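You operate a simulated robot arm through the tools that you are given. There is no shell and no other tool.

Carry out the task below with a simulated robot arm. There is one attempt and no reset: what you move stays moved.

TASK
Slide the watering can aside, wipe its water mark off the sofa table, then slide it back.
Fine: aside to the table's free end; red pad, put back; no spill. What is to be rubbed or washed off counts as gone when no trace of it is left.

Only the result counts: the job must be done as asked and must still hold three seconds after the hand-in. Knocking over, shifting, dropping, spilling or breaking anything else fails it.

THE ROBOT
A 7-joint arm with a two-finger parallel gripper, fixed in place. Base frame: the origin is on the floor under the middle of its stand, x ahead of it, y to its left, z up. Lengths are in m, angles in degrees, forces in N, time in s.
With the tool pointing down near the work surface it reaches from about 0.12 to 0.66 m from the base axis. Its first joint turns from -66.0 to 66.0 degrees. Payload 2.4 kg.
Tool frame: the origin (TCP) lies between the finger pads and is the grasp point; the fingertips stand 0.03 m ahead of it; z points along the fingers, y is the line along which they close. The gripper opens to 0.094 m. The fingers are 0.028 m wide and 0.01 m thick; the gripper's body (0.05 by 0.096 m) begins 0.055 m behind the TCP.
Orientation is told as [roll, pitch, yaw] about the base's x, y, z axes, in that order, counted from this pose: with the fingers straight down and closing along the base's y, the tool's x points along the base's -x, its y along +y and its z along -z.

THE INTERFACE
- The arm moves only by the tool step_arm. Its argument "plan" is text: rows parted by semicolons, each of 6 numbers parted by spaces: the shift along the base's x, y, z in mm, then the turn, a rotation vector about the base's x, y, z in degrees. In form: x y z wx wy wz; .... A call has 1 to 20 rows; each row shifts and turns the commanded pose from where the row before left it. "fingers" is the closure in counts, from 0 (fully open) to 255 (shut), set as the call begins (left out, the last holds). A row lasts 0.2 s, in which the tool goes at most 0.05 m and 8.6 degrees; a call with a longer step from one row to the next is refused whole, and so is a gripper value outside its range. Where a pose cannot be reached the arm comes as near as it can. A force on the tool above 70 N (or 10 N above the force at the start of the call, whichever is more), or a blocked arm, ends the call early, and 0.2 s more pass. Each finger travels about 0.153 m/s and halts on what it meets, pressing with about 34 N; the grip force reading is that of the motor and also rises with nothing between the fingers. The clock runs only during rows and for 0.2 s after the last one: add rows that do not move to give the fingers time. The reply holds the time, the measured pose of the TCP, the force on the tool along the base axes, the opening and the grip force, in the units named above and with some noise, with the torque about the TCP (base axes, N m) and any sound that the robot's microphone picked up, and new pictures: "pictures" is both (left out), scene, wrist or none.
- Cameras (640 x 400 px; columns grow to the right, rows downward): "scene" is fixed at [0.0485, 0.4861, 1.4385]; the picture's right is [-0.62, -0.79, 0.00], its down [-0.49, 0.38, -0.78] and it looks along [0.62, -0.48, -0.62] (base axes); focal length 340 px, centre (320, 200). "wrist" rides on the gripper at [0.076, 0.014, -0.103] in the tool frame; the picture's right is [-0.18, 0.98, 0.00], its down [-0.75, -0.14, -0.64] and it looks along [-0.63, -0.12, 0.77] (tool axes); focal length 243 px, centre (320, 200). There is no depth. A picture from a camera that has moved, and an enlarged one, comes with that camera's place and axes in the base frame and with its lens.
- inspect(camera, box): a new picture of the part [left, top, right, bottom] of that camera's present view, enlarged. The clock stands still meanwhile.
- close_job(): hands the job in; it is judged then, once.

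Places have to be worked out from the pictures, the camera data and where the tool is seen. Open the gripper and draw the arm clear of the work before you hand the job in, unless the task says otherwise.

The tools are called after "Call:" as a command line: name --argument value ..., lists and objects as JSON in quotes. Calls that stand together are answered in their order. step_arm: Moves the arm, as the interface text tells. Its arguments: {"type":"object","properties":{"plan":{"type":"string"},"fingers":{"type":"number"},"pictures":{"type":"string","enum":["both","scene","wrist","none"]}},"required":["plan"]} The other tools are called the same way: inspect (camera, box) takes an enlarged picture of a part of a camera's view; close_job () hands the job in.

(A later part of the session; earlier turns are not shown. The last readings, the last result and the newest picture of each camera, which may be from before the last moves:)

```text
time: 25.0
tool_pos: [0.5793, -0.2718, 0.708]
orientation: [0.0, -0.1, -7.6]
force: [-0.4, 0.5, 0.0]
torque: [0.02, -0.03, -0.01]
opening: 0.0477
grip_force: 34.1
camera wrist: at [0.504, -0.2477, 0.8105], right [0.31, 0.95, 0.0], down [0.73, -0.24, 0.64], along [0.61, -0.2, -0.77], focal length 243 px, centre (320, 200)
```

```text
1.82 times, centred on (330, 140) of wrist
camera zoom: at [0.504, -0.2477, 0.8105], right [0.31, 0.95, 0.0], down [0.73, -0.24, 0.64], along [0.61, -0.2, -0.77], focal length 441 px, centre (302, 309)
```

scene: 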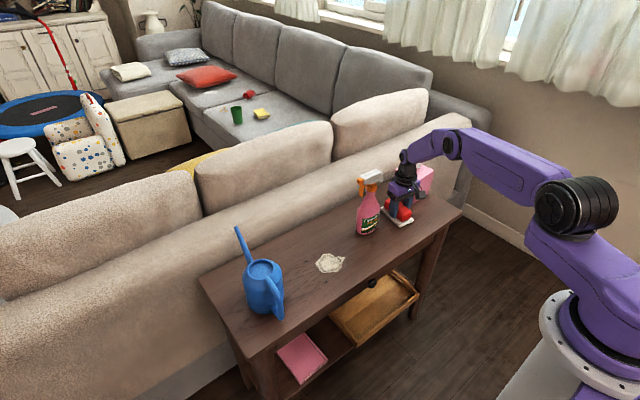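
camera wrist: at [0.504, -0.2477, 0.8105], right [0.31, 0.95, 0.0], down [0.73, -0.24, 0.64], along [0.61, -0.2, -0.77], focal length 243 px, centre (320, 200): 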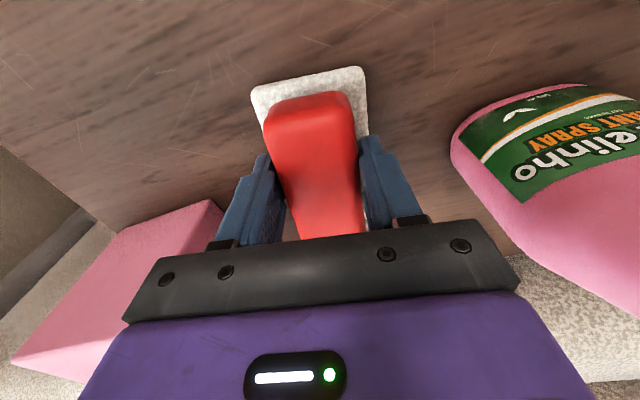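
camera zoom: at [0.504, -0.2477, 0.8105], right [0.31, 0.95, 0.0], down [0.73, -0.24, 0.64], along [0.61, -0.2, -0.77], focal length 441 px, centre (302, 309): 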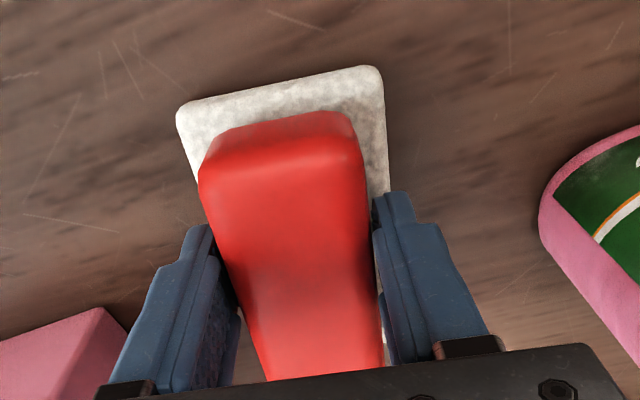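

The red block is firmly gripped (47.7 mm) with no vertical load; its rest pose is TCP (0.579, −0.272, 0.708), yaw −7.6°, which I'll reuse for putting it back. I'll lift straight up to clear the table.

Call:
step_arm --plan "0 0 4 0 0 0; 0 0 8 0 0 0; 0 0 15 0 0 0; 0 0 25 0 0 0; 0 0 30 0 0 0; 0 0 30 0 0 0; 0 0 15 0 0 0; 0 0 0 0 0 0" --fingers 255

```text
time: 26.8
tool_pos: [0.5795, -0.272, 0.8369]
orientation: [-0.1, -0.2, -7.6]
force: [0.6, 0.0, 0.1]
torque: [0.01, 0.03, 0.0]
opening: 0.0428
grip_force: 33.6
camera wrist: at [0.5034, -0.2473, 0.9382], right [0.31, 0.95, 0.0], down [0.73, -0.24, 0.64], along [0.61, -0.2, -0.77], focal length 243 px, centre (320, 200)
```

scene: 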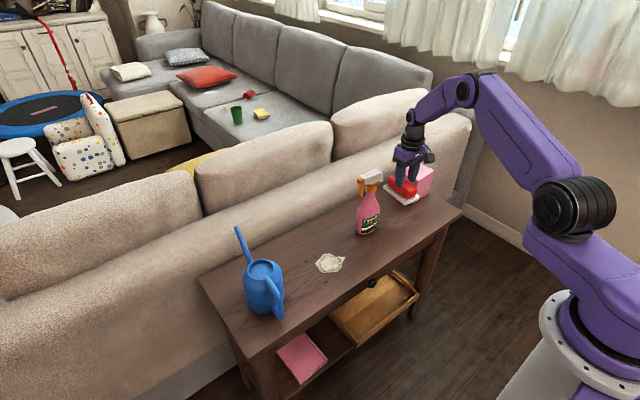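
wrist: 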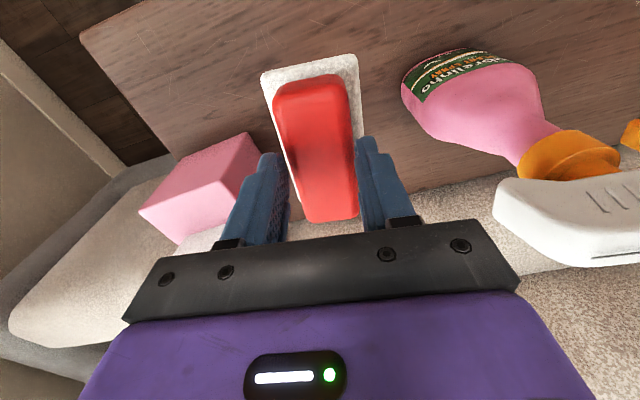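

The opening shrank to 42.8 mm during the lift, so the pad may be slipping in the grip. I'll zoom in to check.

Call:
inspect --camera "scene" --box '[360, 120, 460, 220]'

Call:
inspect --camera "wrist" --box '[200, 30, 460, 250]'

```text
4.00 times, centred on (410, 170) of scene
camera zoom: at [0.0485, 0.4861, 1.4385], right [-0.62, -0.79, 0.0], down [-0.49, 0.38, -0.78], along [0.62, -0.48, -0.62], focal length 1362 px, centre (-40, 320)
```

zoom: 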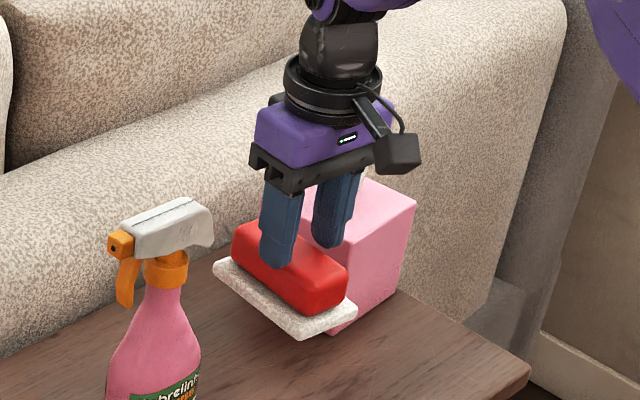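

```text
1.82 times, centred on (330, 140) of wrist
camera zoom: at [0.5034, -0.2473, 0.9382], right [0.31, 0.95, 0.0], down [0.73, -0.24, 0.64], along [0.61, -0.2, -0.77], focal length 441 px, centre (302, 309)
```

zoom: 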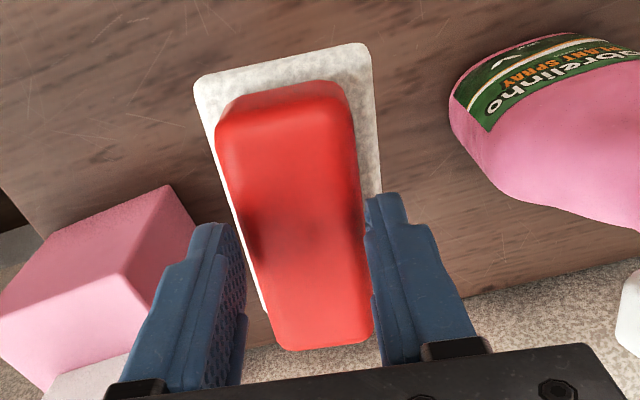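

The pad is held only near its top edge — a marginal grip. I'll lower it gently straight back to its spot and regrip more securely.

Call:
step_arm --plan "0 0 -8 0 0 0; 0 0 -15 0 0 0; 0 0 -20 0 0 0; 0 0 -20 0 0 0; 0 0 -18 0 0 0; 0 0 -12 0 0 0; 0 0 -7 0 0 0; 0 0 0 0 0 0" --fingers 255

Call:
inspect --camera "scene" --box '[345, 150, 445, 240]'

Call:
inspect --camera "wrist" --box '[200, 30, 460, 250]'

```text
time: 28.6
tool_pos: [0.5801, -0.2714, 0.7371]
orientation: [-0.2, -0.2, -7.5]
force: [-7.1, 3.7, 28.0]
torque: [0.15, 0.31, 0.06]
opening: 0.0428
grip_force: 34.3
camera wrist: at [0.5044, -0.247, 0.8393], right [0.31, 0.95, 0.0], down [0.73, -0.24, 0.65], along [0.61, -0.2, -0.76], focal length 243 px, centre (320, 200)
```

scene: 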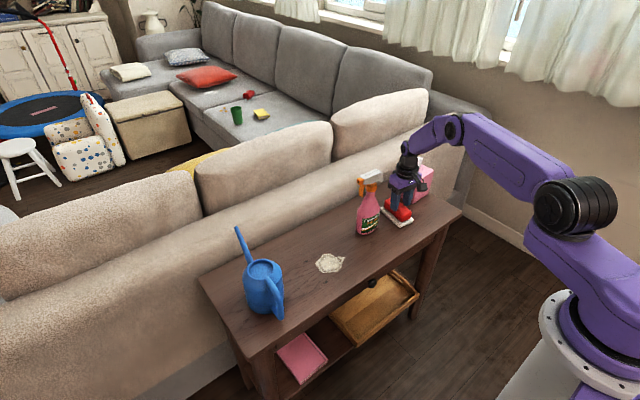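
wrist: 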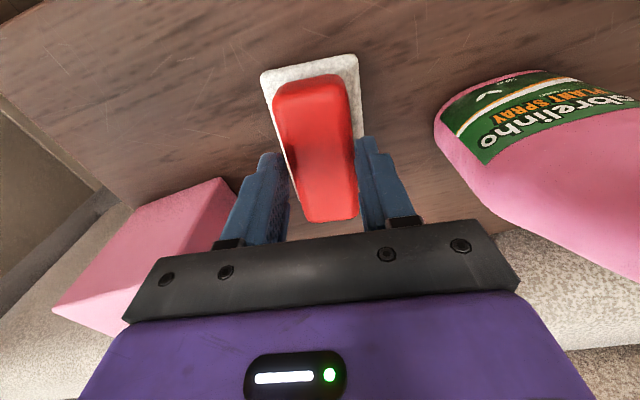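

```text
4.44 times, centred on (395, 195) of scene
camera zoom: at [0.0478, 0.4864, 1.4384], right [-0.62, -0.79, 0.0], down [-0.49, 0.38, -0.78], along [0.62, -0.48, -0.62], focal length 1513 px, centre (-13, 222)
```

zoom: 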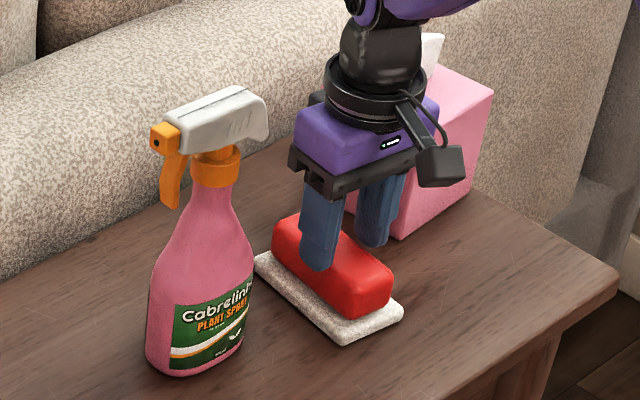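

```text
1.82 times, centred on (330, 140) of wrist
camera zoom: at [0.5044, -0.247, 0.8393], right [0.31, 0.95, 0.0], down [0.73, -0.24, 0.65], along [0.61, -0.2, -0.76], focal length 441 px, centre (302, 309)
```

zoom: 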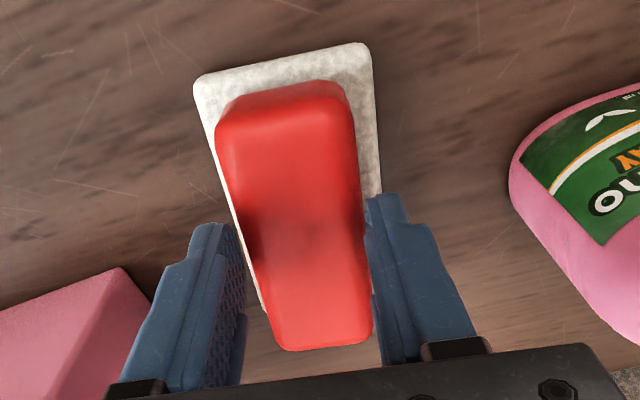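

The pad is back on its spot (contact at TCP z≈0.737, so it slid about 29 mm in the fingers during the lift). I'll open, go down to tip height ≈0.676, regrip, and test the lift in tiny steps while watching the opening.

Call:
step_arm --plan "0 0 0 0 0 0; 0 0 0 0 0 0; 0 0 -10 0 0 0; 0 0 -10 0 0 0; 0 0 -8 0 0 0; 0 0 -3 0 0 0; 0 0 0 0 0 0" --fingers 60

Call:
inspect --camera "wrist" --box '[200, 30, 460, 250]'

Call:
inspect --camera "scene" --box '[370, 180, 430, 240]'

```text
time: 30.2
tool_pos: [0.5781, -0.2712, 0.704]
orientation: [0.0, -0.1, -7.5]
force: [0.8, 0.1, 0.2]
torque: [0.0, -0.03, -0.01]
opening: 0.0717
grip_force: 0.0
camera wrist: at [0.5035, -0.2473, 0.8068], right [0.31, 0.95, 0.0], down [0.73, -0.24, 0.64], along [0.61, -0.2, -0.77], focal length 243 px, centre (320, 200)
```

scene: 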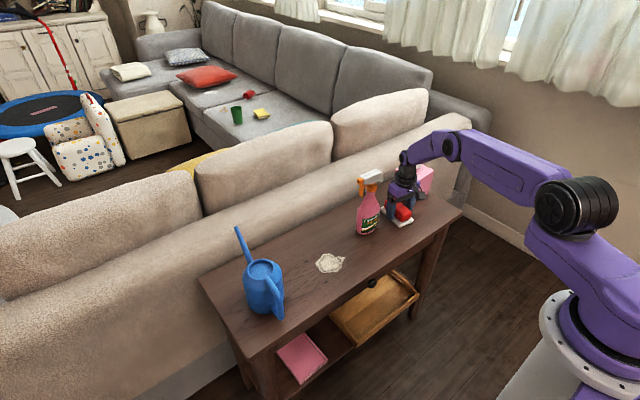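
wrist: 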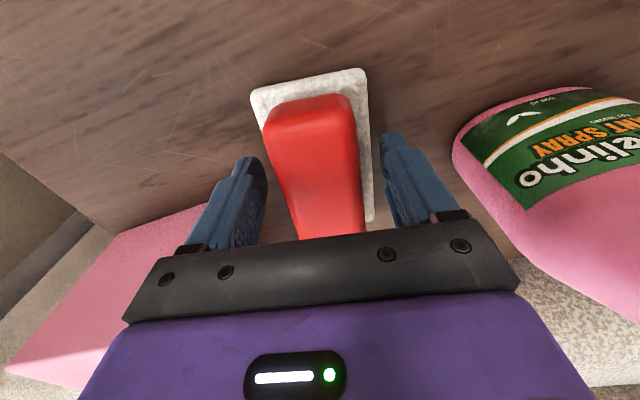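

```text
1.82 times, centred on (330, 140) of wrist
camera zoom: at [0.5035, -0.2473, 0.8068], right [0.31, 0.95, 0.0], down [0.73, -0.24, 0.64], along [0.61, -0.2, -0.77], focal length 441 px, centre (302, 309)
```

zoom: 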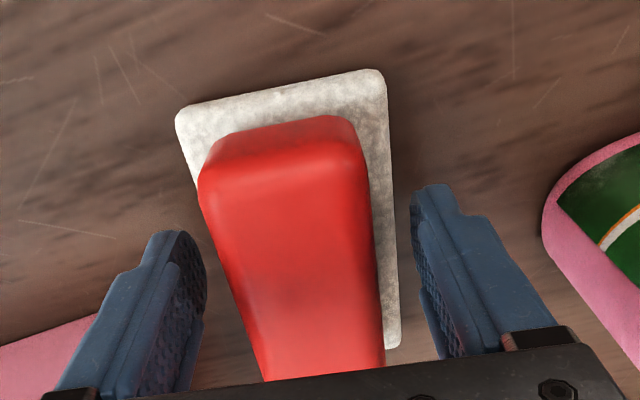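

```text
6.67 times, centred on (400, 210) of scene
camera zoom: at [0.0485, 0.4861, 1.4385], right [-0.62, -0.79, 0.0], down [-0.49, 0.38, -0.78], along [0.62, -0.48, -0.62], focal length 2269 px, centre (-213, 133)
```

zoom: 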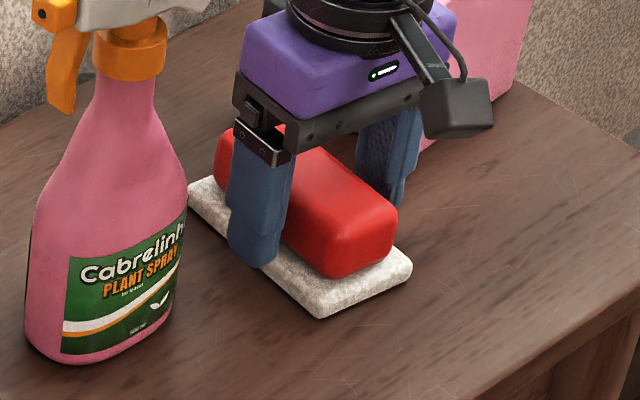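

Fingers are straddling at tip z≈0.674 without contact. I'll close and see the opening and the vertical force.

Call:
step_arm --plan "0 0 0 0 0 0; 0 0 0 0 0 0; 0 0 0 0 0 0" --fingers 255 --pictures "none"

Call:
step_arm --plan "0 0 1 0 0 0; 0 0 1 0 0 0; 0 0 0 0 0 0" --fingers 255 --pictures "none"

Call:
step_arm --plan "0 0 1 0 0 0; 0 0 1 0 0 0; 0 0 1 0 0 0; 0 0 0 0 0 0" --fingers 255 --pictures "wrist"

```text
time: 31.0
tool_pos: [0.5796, -0.272, 0.7047]
orientation: [0.0, -0.1, -7.6]
force: [0.5, -1.0, -0.2]
torque: [0.0, -0.01, 0.01]
opening: 0.0471
grip_force: 33.8
```

```text
time: 31.8
tool_pos: [0.5788, -0.273, 0.7061]
orientation: [0.0, -0.1, -7.7]
force: [0.2, -0.1, -0.8]
torque: [0.01, -0.01, 0.02]
opening: 0.0472
grip_force: 34.0
```

```text
time: 32.8
tool_pos: [0.5776, -0.2721, 0.7094]
orientation: [0.0, -0.1, -7.7]
force: [-0.6, -0.3, -0.7]
torque: [-0.02, 0.0, -0.01]
opening: 0.0476
grip_force: 33.8
camera wrist: at [0.5033, -0.2479, 0.8111], right [0.31, 0.95, 0.0], down [0.73, -0.24, 0.64], along [0.61, -0.2, -0.77], focal length 243 px, centre (320, 200)
```

wrist: 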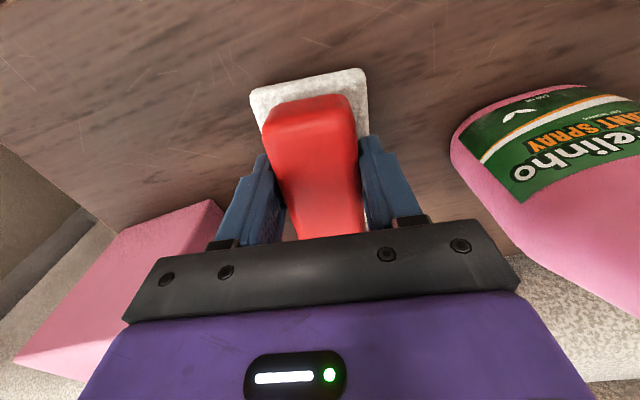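

Call:
inspect --camera "wrist" --box '[200, 30, 460, 250]'

Call:
inspect --camera "scene" --box '[370, 180, 430, 240]'

```text
1.82 times, centred on (330, 140) of wrist
camera zoom: at [0.5033, -0.2479, 0.8111], right [0.31, 0.95, 0.0], down [0.73, -0.24, 0.64], along [0.61, -0.2, -0.77], focal length 441 px, centre (302, 309)
```

zoom: 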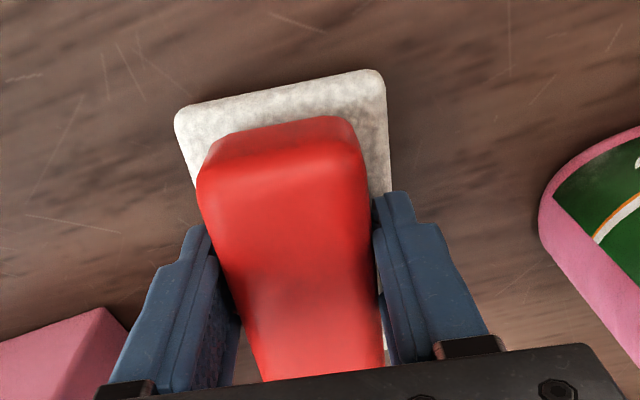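

```text
6.67 times, centred on (400, 210) of scene
camera zoom: at [0.0485, 0.4861, 1.4385], right [-0.62, -0.79, 0.0], down [-0.49, 0.38, -0.78], along [0.62, -0.48, -0.62], focal length 2269 px, centre (-213, 133)
```

zoom: 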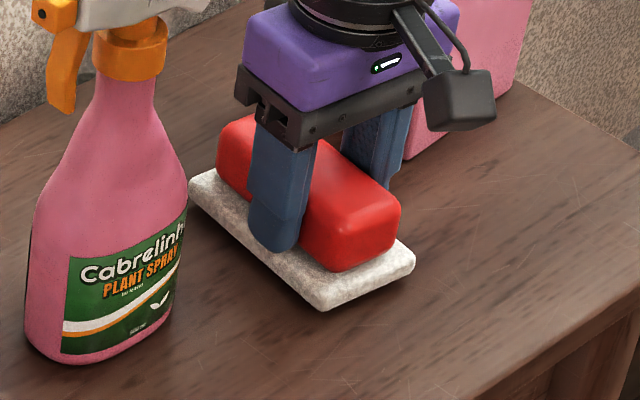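

The pad did rise about 5 mm with the gripper this time. I'll hold still briefly to see whether it creeps.

Call:
step_arm --plan "0 0 0 0 0 0; 0 0 0 0 0 0; 0 0 0 0 0 0; 0 0 0 0 0 0; 0 0 0 0 0 0" --fingers 255 --pictures "none"

Call:
inspect --camera "wrist" --box '[200, 30, 460, 250]'

Call:
inspect --camera "scene" --box '[370, 180, 430, 240]'

```text
time: 34.0
tool_pos: [0.5779, -0.2713, 0.7093]
orientation: [0.0, -0.2, -7.6]
force: [-0.3, -0.6, -0.5]
torque: [-0.02, -0.02, 0.02]
opening: 0.0477
grip_force: 33.9
```

```text
1.82 times, centred on (330, 140) of wrist
camera zoom: at [0.5033, -0.2479, 0.8111], right [0.31, 0.95, 0.0], down [0.73, -0.24, 0.64], along [0.61, -0.2, -0.77], focal length 441 px, centre (302, 309)
```

zoom: 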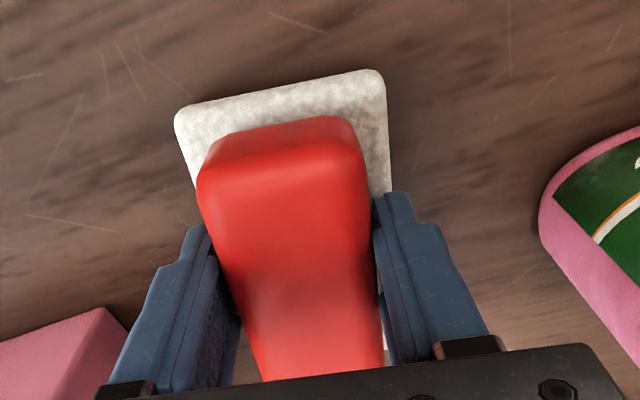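

```text
6.67 times, centred on (400, 210) of scene
camera zoom: at [0.0485, 0.4861, 1.4385], right [-0.62, -0.79, 0.0], down [-0.49, 0.38, -0.78], along [0.62, -0.48, -0.62], focal length 2269 px, centre (-213, 133)
```

zoom: 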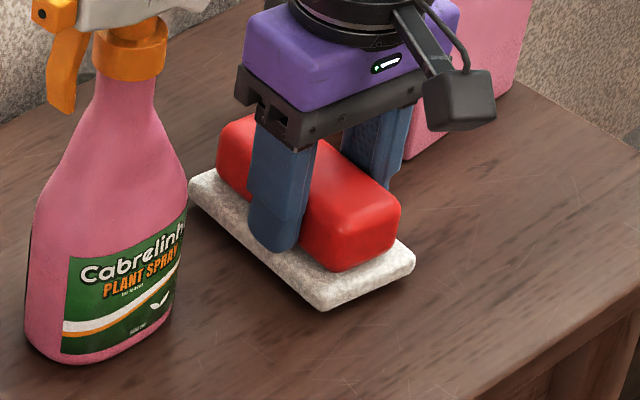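

No creep – the grip is holding. I'll continue lifting gently at 5 mm per step and watch the opening.

Call:
step_arm --plan "0 0 2 0 0 0; 0 0 3 0 0 0; 0 0 4 0 0 0; 0 0 4 0 0 0; 0 0 4 0 0 0; 0 0 3 0 0 0; 0 0 2 0 0 0; 0 0 0 0 0 0" --fingers 255 --pictures "wrist"

Call:
inspect --camera "wrist" --box '[200, 30, 460, 250]'

```text
time: 35.8
tool_pos: [0.5784, -0.272, 0.7316]
orientation: [0.0, -0.2, -7.6]
force: [-0.5, 0.4, 0.0]
torque: [-0.02, -0.02, -0.04]
opening: 0.0475
grip_force: 34.6
camera wrist: at [0.5036, -0.2479, 0.8337], right [0.31, 0.95, 0.0], down [0.73, -0.24, 0.64], along [0.61, -0.2, -0.77], focal length 243 px, centre (320, 200)
```

wrist: 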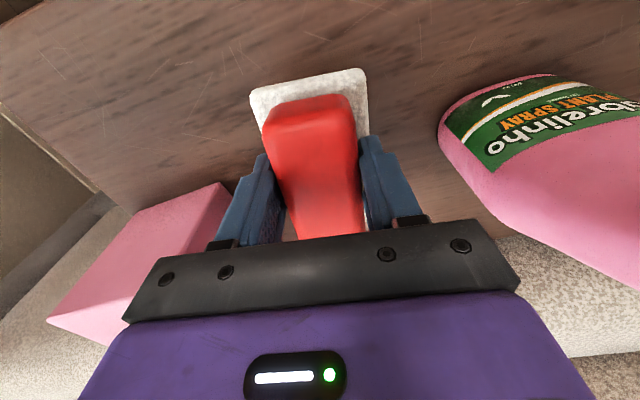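

```text
1.82 times, centred on (330, 140) of wrist
camera zoom: at [0.5036, -0.2479, 0.8337], right [0.31, 0.95, 0.0], down [0.73, -0.24, 0.64], along [0.61, -0.2, -0.77], focal length 441 px, centre (302, 309)
```

zoom: 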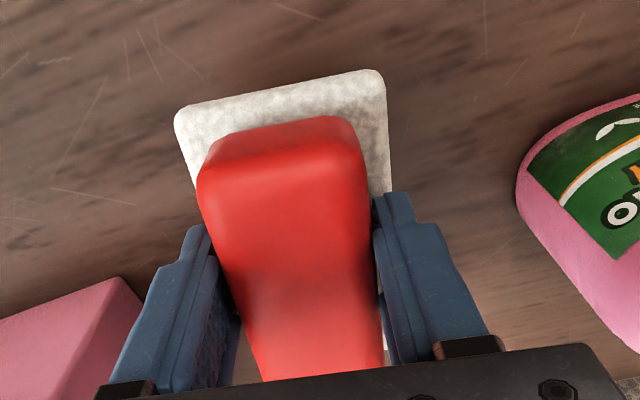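

The pad stays fixed relative to the gripper. I'll lift a bit more, then draw it back to x≈0.475 so it can pass in front of the spray bottle.

Call:
step_arm --plan "0 0 3 0 0 0; 0 0 6 0 0 0; 0 0 8 0 0 0; 0 0 6 0 0 0; 0 0 4 0 0 0; 0 0 2 0 0 0; -3 0 0 0 0 0; -6 0 0 0 0 0; -9 0 0 0 0 0; -12 0 0 0 0 0; -13 0 0 0 0 0; -13 0 0 0 0 0; -13 0 0 0 0 0; -12 0 0 0 0 0; -9 0 0 0 0 0; -7 0 0 0 0 0; -4 0 0 0 0 0; -2 0 0 0 0 0; 0 0 0 0 0 0" --fingers 255

```text
time: 39.8
tool_pos: [0.4747, -0.2721, 0.7599]
orientation: [0.0, -0.2, -7.7]
force: [-0.2, 0.1, -0.5]
torque: [0.0, 0.04, 0.0]
opening: 0.0474
grip_force: 34.1
camera wrist: at [0.4001, -0.2477, 0.8621], right [0.31, 0.95, 0.0], down [0.73, -0.24, 0.64], along [0.61, -0.2, -0.77], focal length 243 px, centre (320, 200)
```

scene: 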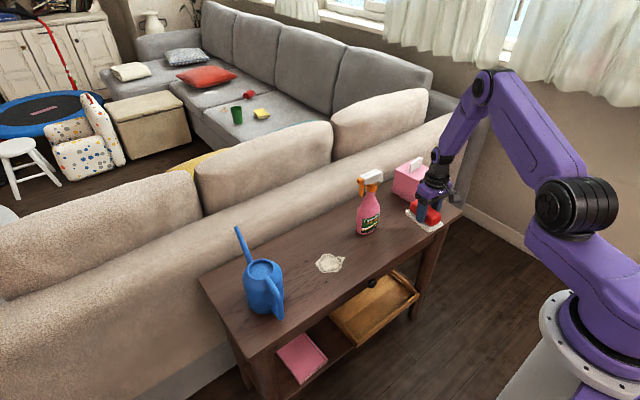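
wrist: 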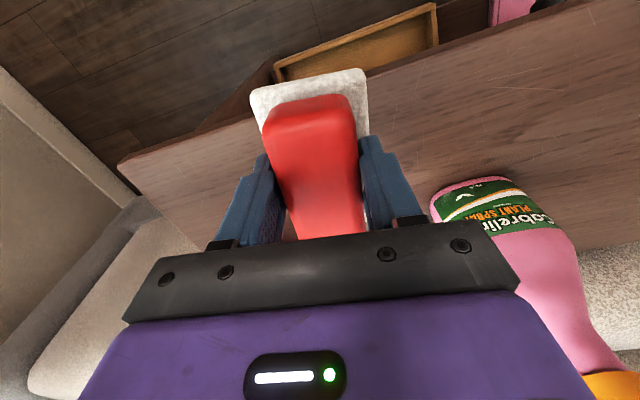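

The grip is steady and the bottle is clear. I'll move along +y in front of the bottle to y≈0.03.

Call:
step_arm --plan "0 4 0 0 0 0; 0 8 0 0 0 0; 0 12 0 0 0 0; 0 16 0 0 0 0; 0 20 0 0 0 0; 0 20 0 0 0 0; 0 20 0 0 0 0; 0 20 0 0 0 0; 0 20 0 0 0 0; 0 20 0 0 0 0; 0 20 0 0 0 0; 0 20 0 0 0 0; 0 20 0 0 0 0; 0 20 0 0 0 0; 0 20 0 0 0 0; 0 16 0 0 0 0; 0 12 0 0 0 0; 0 8 0 0 0 0; 0 4 0 0 0 0; 0 0 0 0 0 0" --fingers 255

```text
time: 44.0
tool_pos: [0.4757, 0.0289, 0.7588]
orientation: [0.1, -0.1, -7.7]
force: [0.1, 0.2, -0.9]
torque: [0.01, -0.03, -0.02]
opening: 0.0473
grip_force: 34.0
camera wrist: at [0.4011, 0.0525, 0.8614], right [0.31, 0.95, 0.0], down [0.73, -0.24, 0.64], along [0.61, -0.2, -0.77], focal length 243 px, centre (320, 200)
```

scene: 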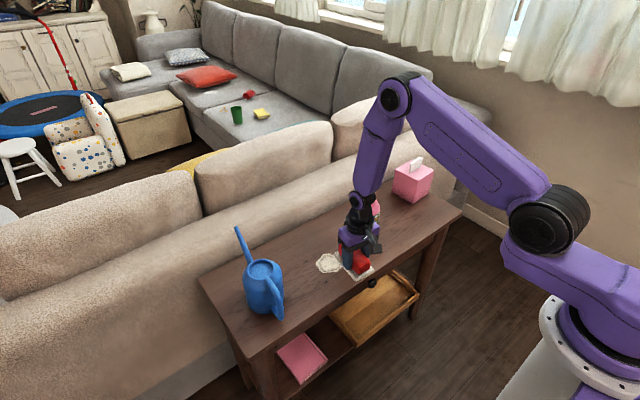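
wrist: 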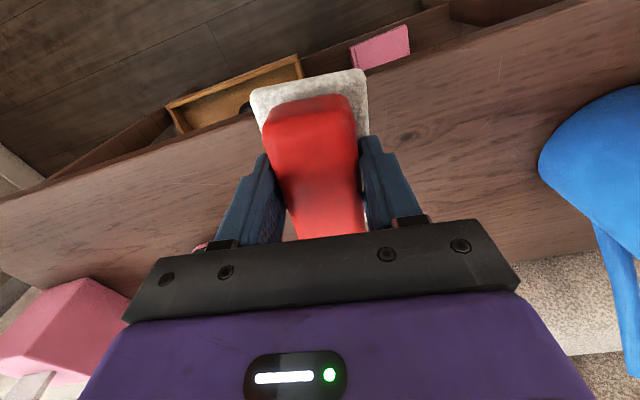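

The pad is in front of the mark. I'll extend forward over it (x≈0.561) and lower to just above contact.

Call:
step_arm --plan "4 0 0 0 0 0; 8 0 0 0 0 0; 12 0 0 0 0 0; 14 0 0 0 0 0; 14 0 0 0 0 0; 12 0 0 0 0 0; 10 0 0 0 0 0; 7 0 0 0 0 0; 4 0 0 0 0 0; 0 0 -5 0 0 0; 0 0 -8 0 0 0; 0 0 -10 0 0 0; 0 0 -10 0 0 0; 0 0 -8 0 0 0; 0 0 -6 0 0 0; 0 0 -3 0 0 0; 0 0 0 0 0 0" --fingers 255

Call:
inspect --camera "scene" --box '[280, 200, 400, 290]'

```text
time: 47.6
tool_pos: [0.5605, 0.0281, 0.7078]
orientation: [0.0, -0.2, -7.6]
force: [0.3, -0.2, -1.0]
torque: [-0.02, 0.04, -0.02]
opening: 0.0477
grip_force: 33.5
camera wrist: at [0.4854, 0.0526, 0.8114], right [0.31, 0.95, 0.0], down [0.73, -0.24, 0.64], along [0.61, -0.2, -0.77], focal length 243 px, centre (320, 200)
```

scene: 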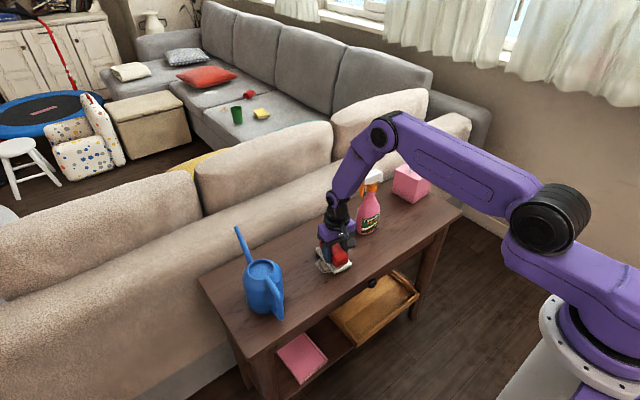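
wrist: 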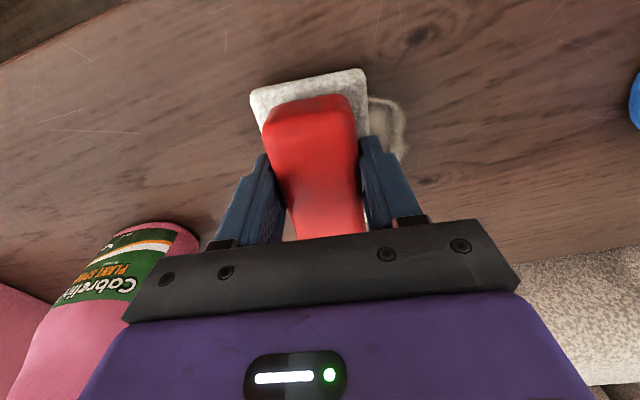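

```text
4.44 times, centred on (340, 245) of scene
camera zoom: at [0.0485, 0.4861, 1.4385], right [-0.62, -0.79, 0.0], down [-0.49, 0.38, -0.78], along [0.62, -0.48, -0.62], focal length 1513 px, centre (231, 0)
```

zoom: 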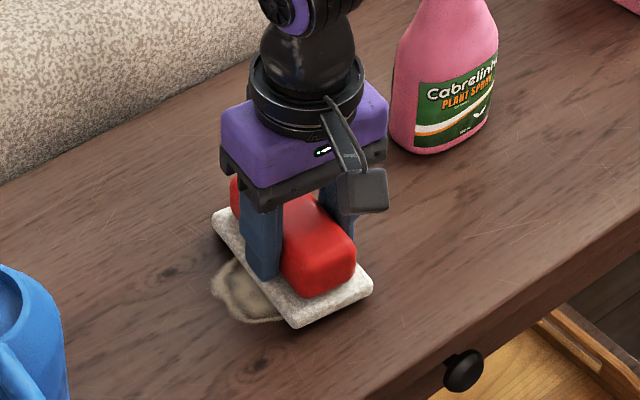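

The pad hovers about 3 mm above the mark. I'll lower until a light contact force appears.

Call:
step_arm --plan "0 0 -2 0 0 0; 0 0 -1 0 0 0; 0 0 -1 0 0 0; 0 0 0 0 0 0" --fingers 255 --pictures "none"

```text
time: 48.6
tool_pos: [0.5601, 0.0294, 0.7054]
orientation: [0.0, 0.0, -7.6]
force: [-0.3, -0.5, -0.5]
torque: [-0.01, -0.02, 0.03]
opening: 0.0474
grip_force: 33.7
```

Call:
step_arm --plan "0 0 -1 0 0 0; 0 0 0 0 0 0" --fingers 255 --pictures "none"

```text
time: 49.2
tool_pos: [0.5603, 0.0281, 0.7044]
orientation: [0.0, -0.1, -7.5]
force: [-1.1, 0.6, 3.9]
torque: [-0.01, 0.05, 0.02]
opening: 0.0474
grip_force: 34.2
```

Contact: 3.9 N at z≈0.704. I'll press half a millimetre more for a moderate wiping force.

Call:
step_arm --plan "0 0 -0.7 0 0 0; 0 0 0 0 0 0" --fingers 255 --pictures "none"

```text
time: 49.8
tool_pos: [0.5608, 0.0282, 0.7043]
orientation: [0.0, -0.2, -7.7]
force: [-3.4, 1.1, 11.9]
torque: [0.06, 0.06, -0.03]
opening: 0.0474
grip_force: 34.1
```

About 12 N of pressure. I'll start wiping with a slow stroke toward −y (staying clear of the bottle), then back toward +y.

Call:
step_arm --plan "0 -4 0 0 0 0; 0 -8 0 0 0 0; 0 -10 0 0 0 0; 0 -10 0 0 0 0; 0 -10 0 0 0 0; 0 -8 0 0 0 0; 0 -6 0 0 0 0; 0 -4 0 0 0 0; 0 0 0 0 0 0" --fingers 255

Call:
inspect --camera "wrist" --box '[200, 30, 460, 250]'

Call:
inspect --camera "scene" --box '[280, 200, 400, 290]'

```text
time: 51.8
tool_pos: [0.5607, -0.0318, 0.7045]
orientation: [0.1, -0.2, -7.6]
force: [0.8, 4.3, 12.4]
torque: [-0.01, -0.23, 0.06]
opening: 0.0474
grip_force: 34.5
camera wrist: at [0.4861, -0.0078, 0.8065], right [0.31, 0.95, 0.0], down [0.73, -0.24, 0.64], along [0.61, -0.2, -0.77], focal length 243 px, centre (320, 200)
```

scene: 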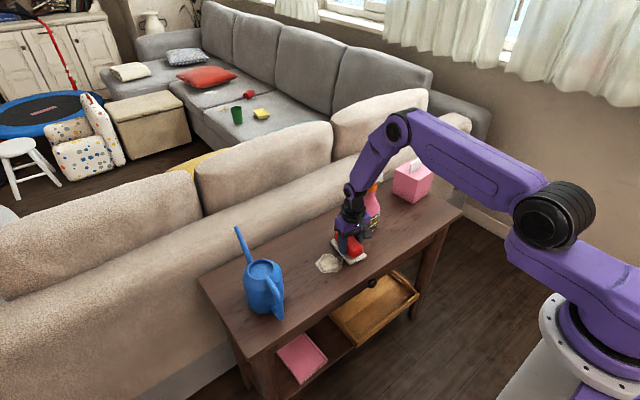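
wrist: 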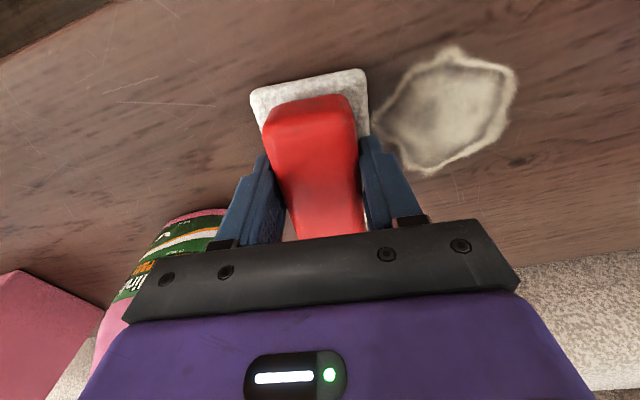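

```text
1.82 times, centred on (330, 140) of wrist
camera zoom: at [0.4861, -0.0078, 0.8065], right [0.31, 0.95, 0.0], down [0.73, -0.24, 0.64], along [0.61, -0.2, -0.77], focal length 441 px, centre (302, 309)
```

zoom: 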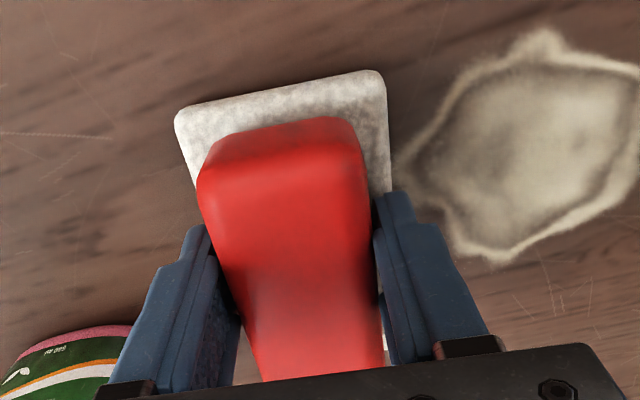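

```text
4.44 times, centred on (340, 245) of scene
camera zoom: at [0.0483, 0.4862, 1.4385], right [-0.62, -0.79, 0.0], down [-0.49, 0.38, -0.78], along [0.62, -0.48, -0.62], focal length 1513 px, centre (231, 0)
```

zoom: 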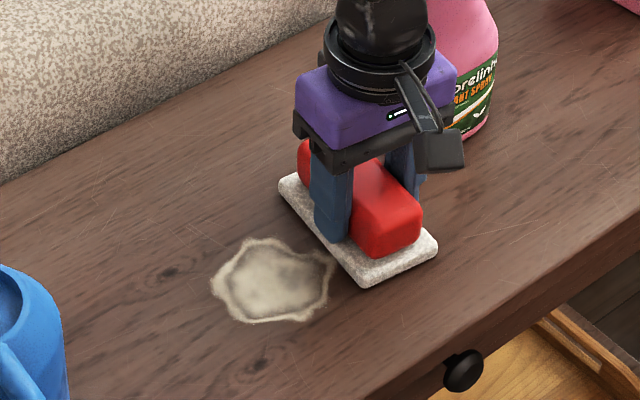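

One stroke already faded the mark where the pad passed. I'll continue with back-and-forth strokes across y −0.03…0.095.

Call:
step_arm --plan "0 6 0 0 0 0; 0 12 0 0 0 0; 0 16 0 0 0 0; 0 18 0 0 0 0; 0 18 0 0 0 0; 0 18 0 0 0 0; 0 16 0 0 0 0; 0 12 0 0 0 0; 0 8 0 0 0 0; 0 -6 0 0 0 0; 0 -12 0 0 0 0; 0 -16 0 0 0 0; 0 -18 0 0 0 0; 0 -18 0 0 0 0; 0 -18 0 0 0 0; 0 -16 0 0 0 0; 0 -12 0 0 0 0; 0 -8 0 0 0 0; 0 0 0 0 0 0" --fingers 255

Call:
inspect --camera "scene" --box '[280, 200, 400, 290]'

Call:
inspect --camera "wrist" --box '[300, 20, 560, 220]'

```text
time: 55.8
tool_pos: [0.5613, -0.0304, 0.7052]
orientation: [0.0, -0.1, -7.6]
force: [-0.1, -0.3, -0.8]
torque: [-0.01, -0.02, -0.02]
opening: 0.0475
grip_force: 33.7
camera wrist: at [0.4862, -0.0071, 0.8068], right [0.31, 0.95, 0.0], down [0.73, -0.24, 0.64], along [0.61, -0.2, -0.77], focal length 243 px, centre (320, 200)
```

scene: 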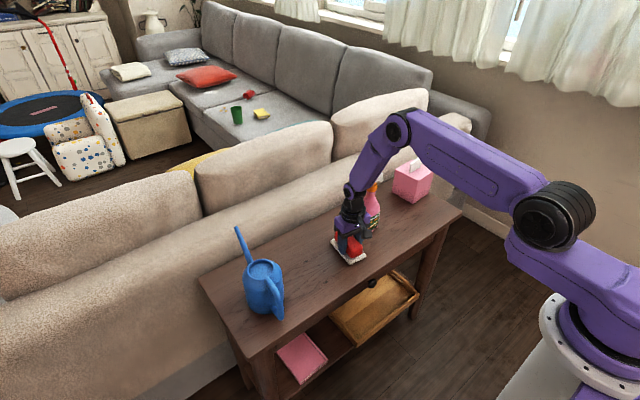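
wrist: 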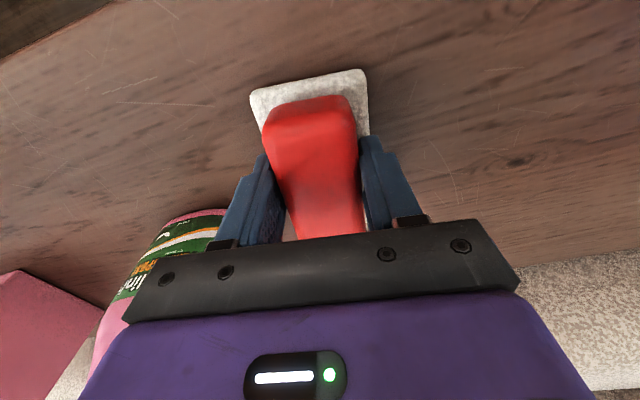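

```text
4.44 times, centred on (340, 245) of scene
camera zoom: at [0.0485, 0.4861, 1.4385], right [-0.62, -0.79, 0.0], down [-0.49, 0.38, -0.78], along [0.62, -0.48, -0.62], focal length 1513 px, centre (231, 0)
```

zoom: 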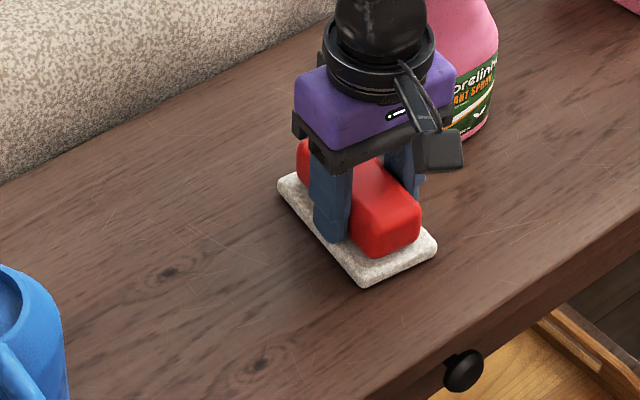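

```text
2.00 times, centred on (430, 120) of wrist
camera zoom: at [0.4862, -0.0071, 0.8068], right [0.31, 0.95, 0.0], down [0.73, -0.24, 0.64], along [0.61, -0.2, -0.77], focal length 485 px, centre (100, 360)
```

zoom: 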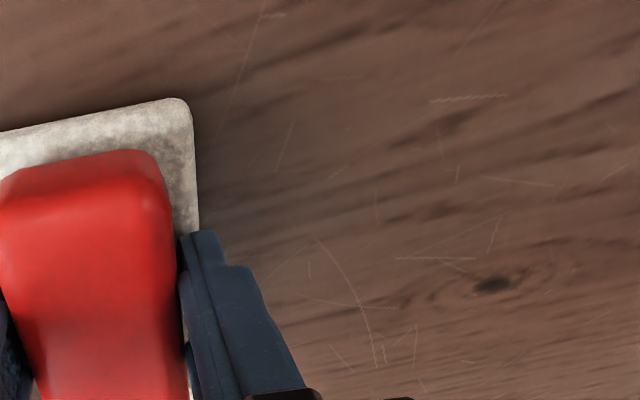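

The exposed area looks clean, but the contact force has dropped to zero, so the pad shifted slightly up in the grip. I'll press down again to restore contact and do additional strokes at two x offsets so no trace remains.

Call:
step_arm --plan "0 0 -1 0 0 0; 0 0 0 0 0 0" --fingers 255 --pictures "none"

```text
time: 56.4
tool_pos: [0.5606, -0.0309, 0.7041]
orientation: [0.1, -0.1, -7.6]
force: [-2.3, 0.4, 10.6]
torque: [0.02, 0.27, 0.0]
opening: 0.0473
grip_force: 34.5
```

Contact restored (10.6 N). Next: an outward stroke with x −10 mm, and a return stroke with x +10 mm.

Call:
step_arm --plan "-5 0 0 0 0 0; -5 0 0 0 0 0; 0 8 0 0 0 0; 0 14 0 0 0 0; 0 18 0 0 0 0; 0 20 0 0 0 0; 0 20 0 0 0 0; 0 18 0 0 0 0; 0 16 0 0 0 0; 0 12 0 0 0 0; 0 0 0 0 0 0" --fingers 255

Call:
inspect --camera "scene" --box '[280, 200, 400, 290]'

Call:
inspect --camera "wrist" --box '[60, 20, 320, 220]'

```text
time: 58.8
tool_pos: [0.5512, 0.0959, 0.7035]
orientation: [-0.1, -0.1, -7.6]
force: [-0.8, -0.7, 5.1]
torque: [0.07, -0.18, -0.03]
opening: 0.0472
grip_force: 34.0
camera wrist: at [0.4762, 0.1194, 0.806], right [0.31, 0.95, 0.0], down [0.73, -0.24, 0.64], along [0.61, -0.2, -0.77], focal length 243 px, centre (320, 200)
```

scene: 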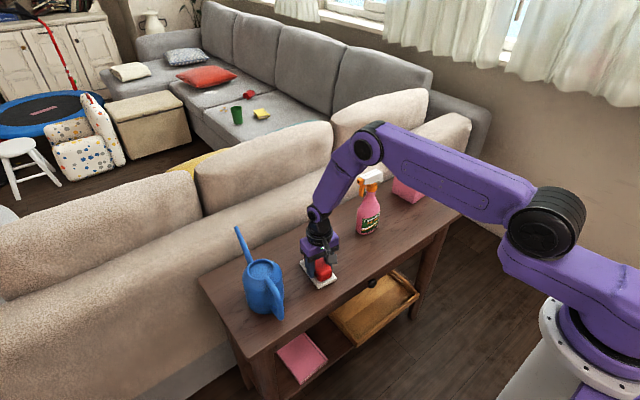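
wrist: 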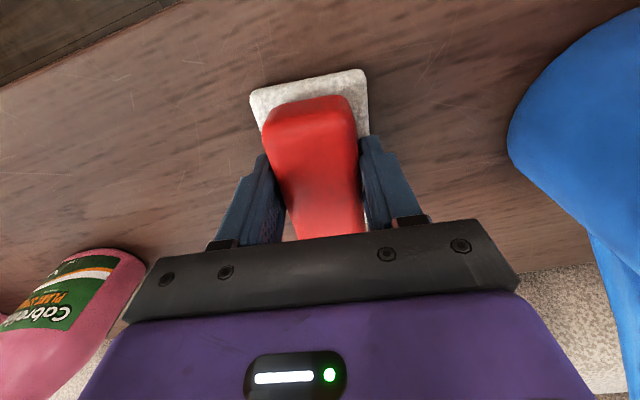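

```text
4.44 times, centred on (340, 245) of scene
camera zoom: at [0.0484, 0.486, 1.4385], right [-0.62, -0.79, 0.0], down [-0.49, 0.38, -0.78], along [0.62, -0.48, -0.62], focal length 1513 px, centre (231, 0)
```

zoom: 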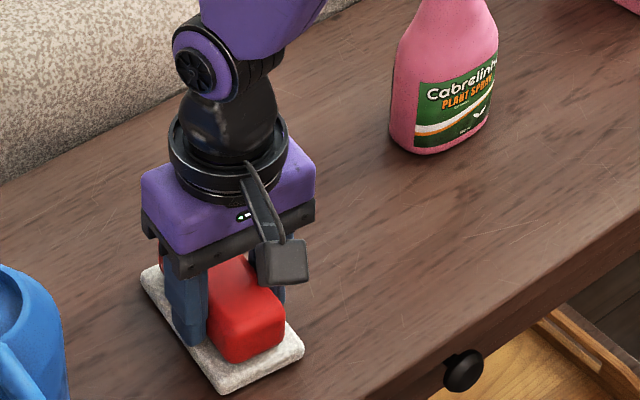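

```text
2.00 times, centred on (190, 120) of wrist
camera zoom: at [0.4762, 0.1194, 0.806], right [0.31, 0.95, 0.0], down [0.73, -0.24, 0.64], along [0.61, -0.2, -0.77], focal length 485 px, centre (580, 360)
```

zoom: 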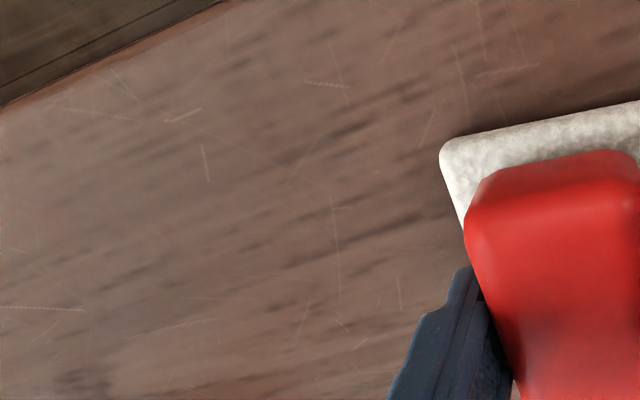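

All visible area is clean. For thoroughness I'll press 0.5 mm more, shift +15 mm in x to cover the far edge, and stroke back.

Call:
step_arm --plan "5 0 -0.5 0 0 0; 10 0 0 0 0 0; 5 0 0 0 0 0; 0 -8 0 0 0 0; 0 -14 0 0 0 0; 0 -18 0 0 0 0; 0 -20 0 0 0 0; 0 -20 0 0 0 0; 0 -18 0 0 0 0; 0 -16 0 0 0 0; 0 -12 0 0 0 0; 0 0 0 0 0 0" --fingers 255

Call:
inspect --camera "scene" --box '[280, 200, 400, 290]'

Call:
inspect --camera "wrist" --box '[340, 20, 600, 220]'

```text
time: 61.4
tool_pos: [0.5703, -0.0308, 0.7036]
orientation: [-0.1, -0.2, -7.7]
force: [-0.4, 5.9, 23.6]
torque: [0.09, -0.17, 0.03]
opening: 0.0474
grip_force: 33.5
camera wrist: at [0.4954, -0.0074, 0.8056], right [0.31, 0.95, 0.0], down [0.73, -0.24, 0.64], along [0.61, -0.2, -0.76], focal length 243 px, centre (320, 200)
```

scene: 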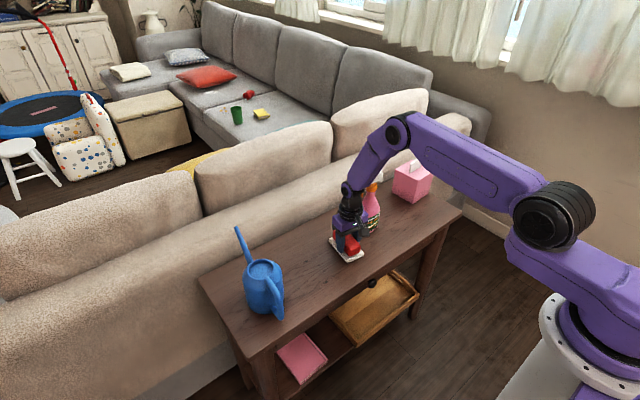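
wrist: 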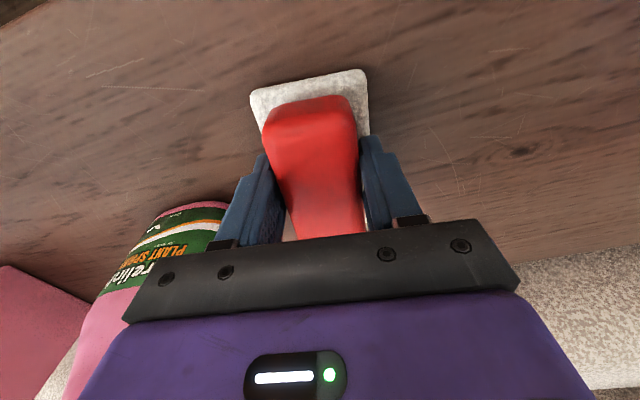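

```text
4.44 times, centred on (340, 245) of scene
camera zoom: at [0.0481, 0.4862, 1.4384], right [-0.62, -0.79, 0.0], down [-0.49, 0.38, -0.78], along [0.62, -0.48, -0.62], focal length 1513 px, centre (231, 0)
```

zoom: 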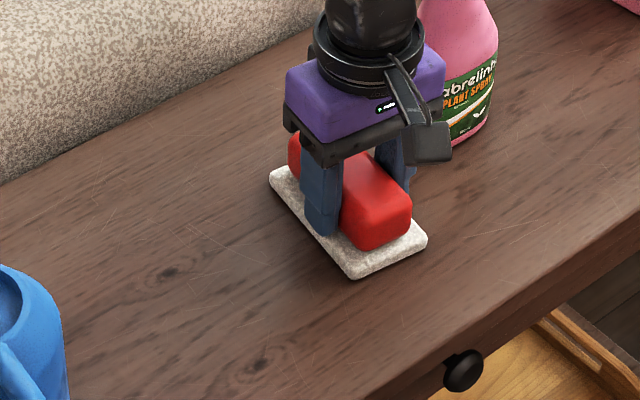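

```text
2.00 times, centred on (470, 120) of wrist
camera zoom: at [0.4954, -0.0074, 0.8056], right [0.31, 0.95, 0.0], down [0.73, -0.24, 0.64], along [0.61, -0.2, -0.76], focal length 485 px, centre (20, 360)
```

zoom: 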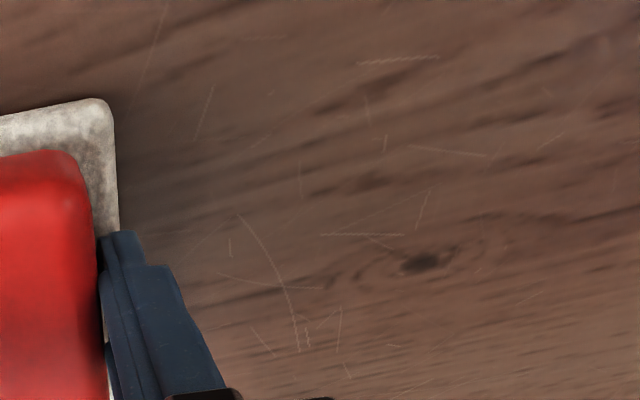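

The wood looks clean everywhere. I'll do one last full cycle along the centre at moderate pressure to be sure that no faint residue remains.

Call:
step_arm --plan "-8 0 0.4 0 0 0; 0 8 0 0 0 0; 0 14 0 0 0 0; 0 18 0 0 0 0; 0 20 0 0 0 0; 0 20 0 0 0 0; 0 18 0 0 0 0; 0 16 0 0 0 0; 0 12 0 0 0 0; -3 -8 0 0 0 0; -3 -14 0 0 0 0; 0 -18 0 0 0 0; 0 -20 0 0 0 0; 0 -20 0 0 0 0; 0 -18 0 0 0 0; 0 -16 0 0 0 0; 0 -12 0 0 0 0; 0 0 0 0 0 0" --fingers 255

```text
time: 65.2
tool_pos: [0.5558, -0.0331, 0.7042]
orientation: [0.1, -0.1, -7.5]
force: [-0.3, 3.0, 15.1]
torque: [0.08, -0.08, -0.02]
opening: 0.0473
grip_force: 34.1
camera wrist: at [0.4818, -0.0089, 0.8057], right [0.31, 0.95, 0.0], down [0.73, -0.24, 0.64], along [0.61, -0.2, -0.77], focal length 243 px, centre (320, 200)
```

scene: 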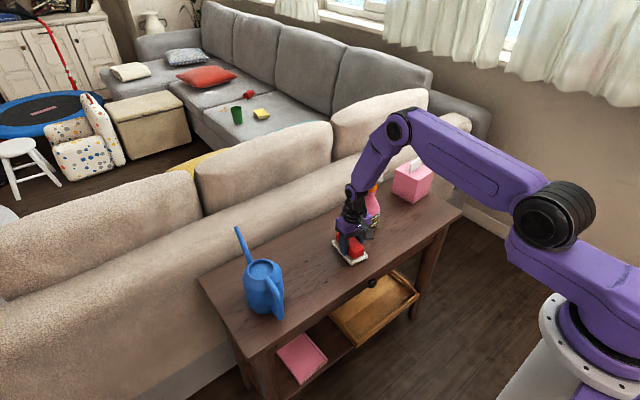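
wrist: 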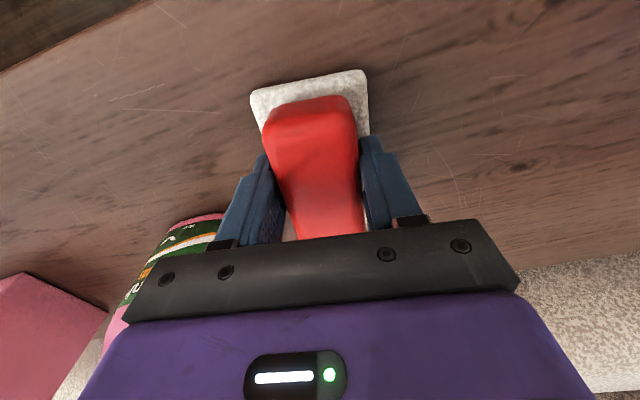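

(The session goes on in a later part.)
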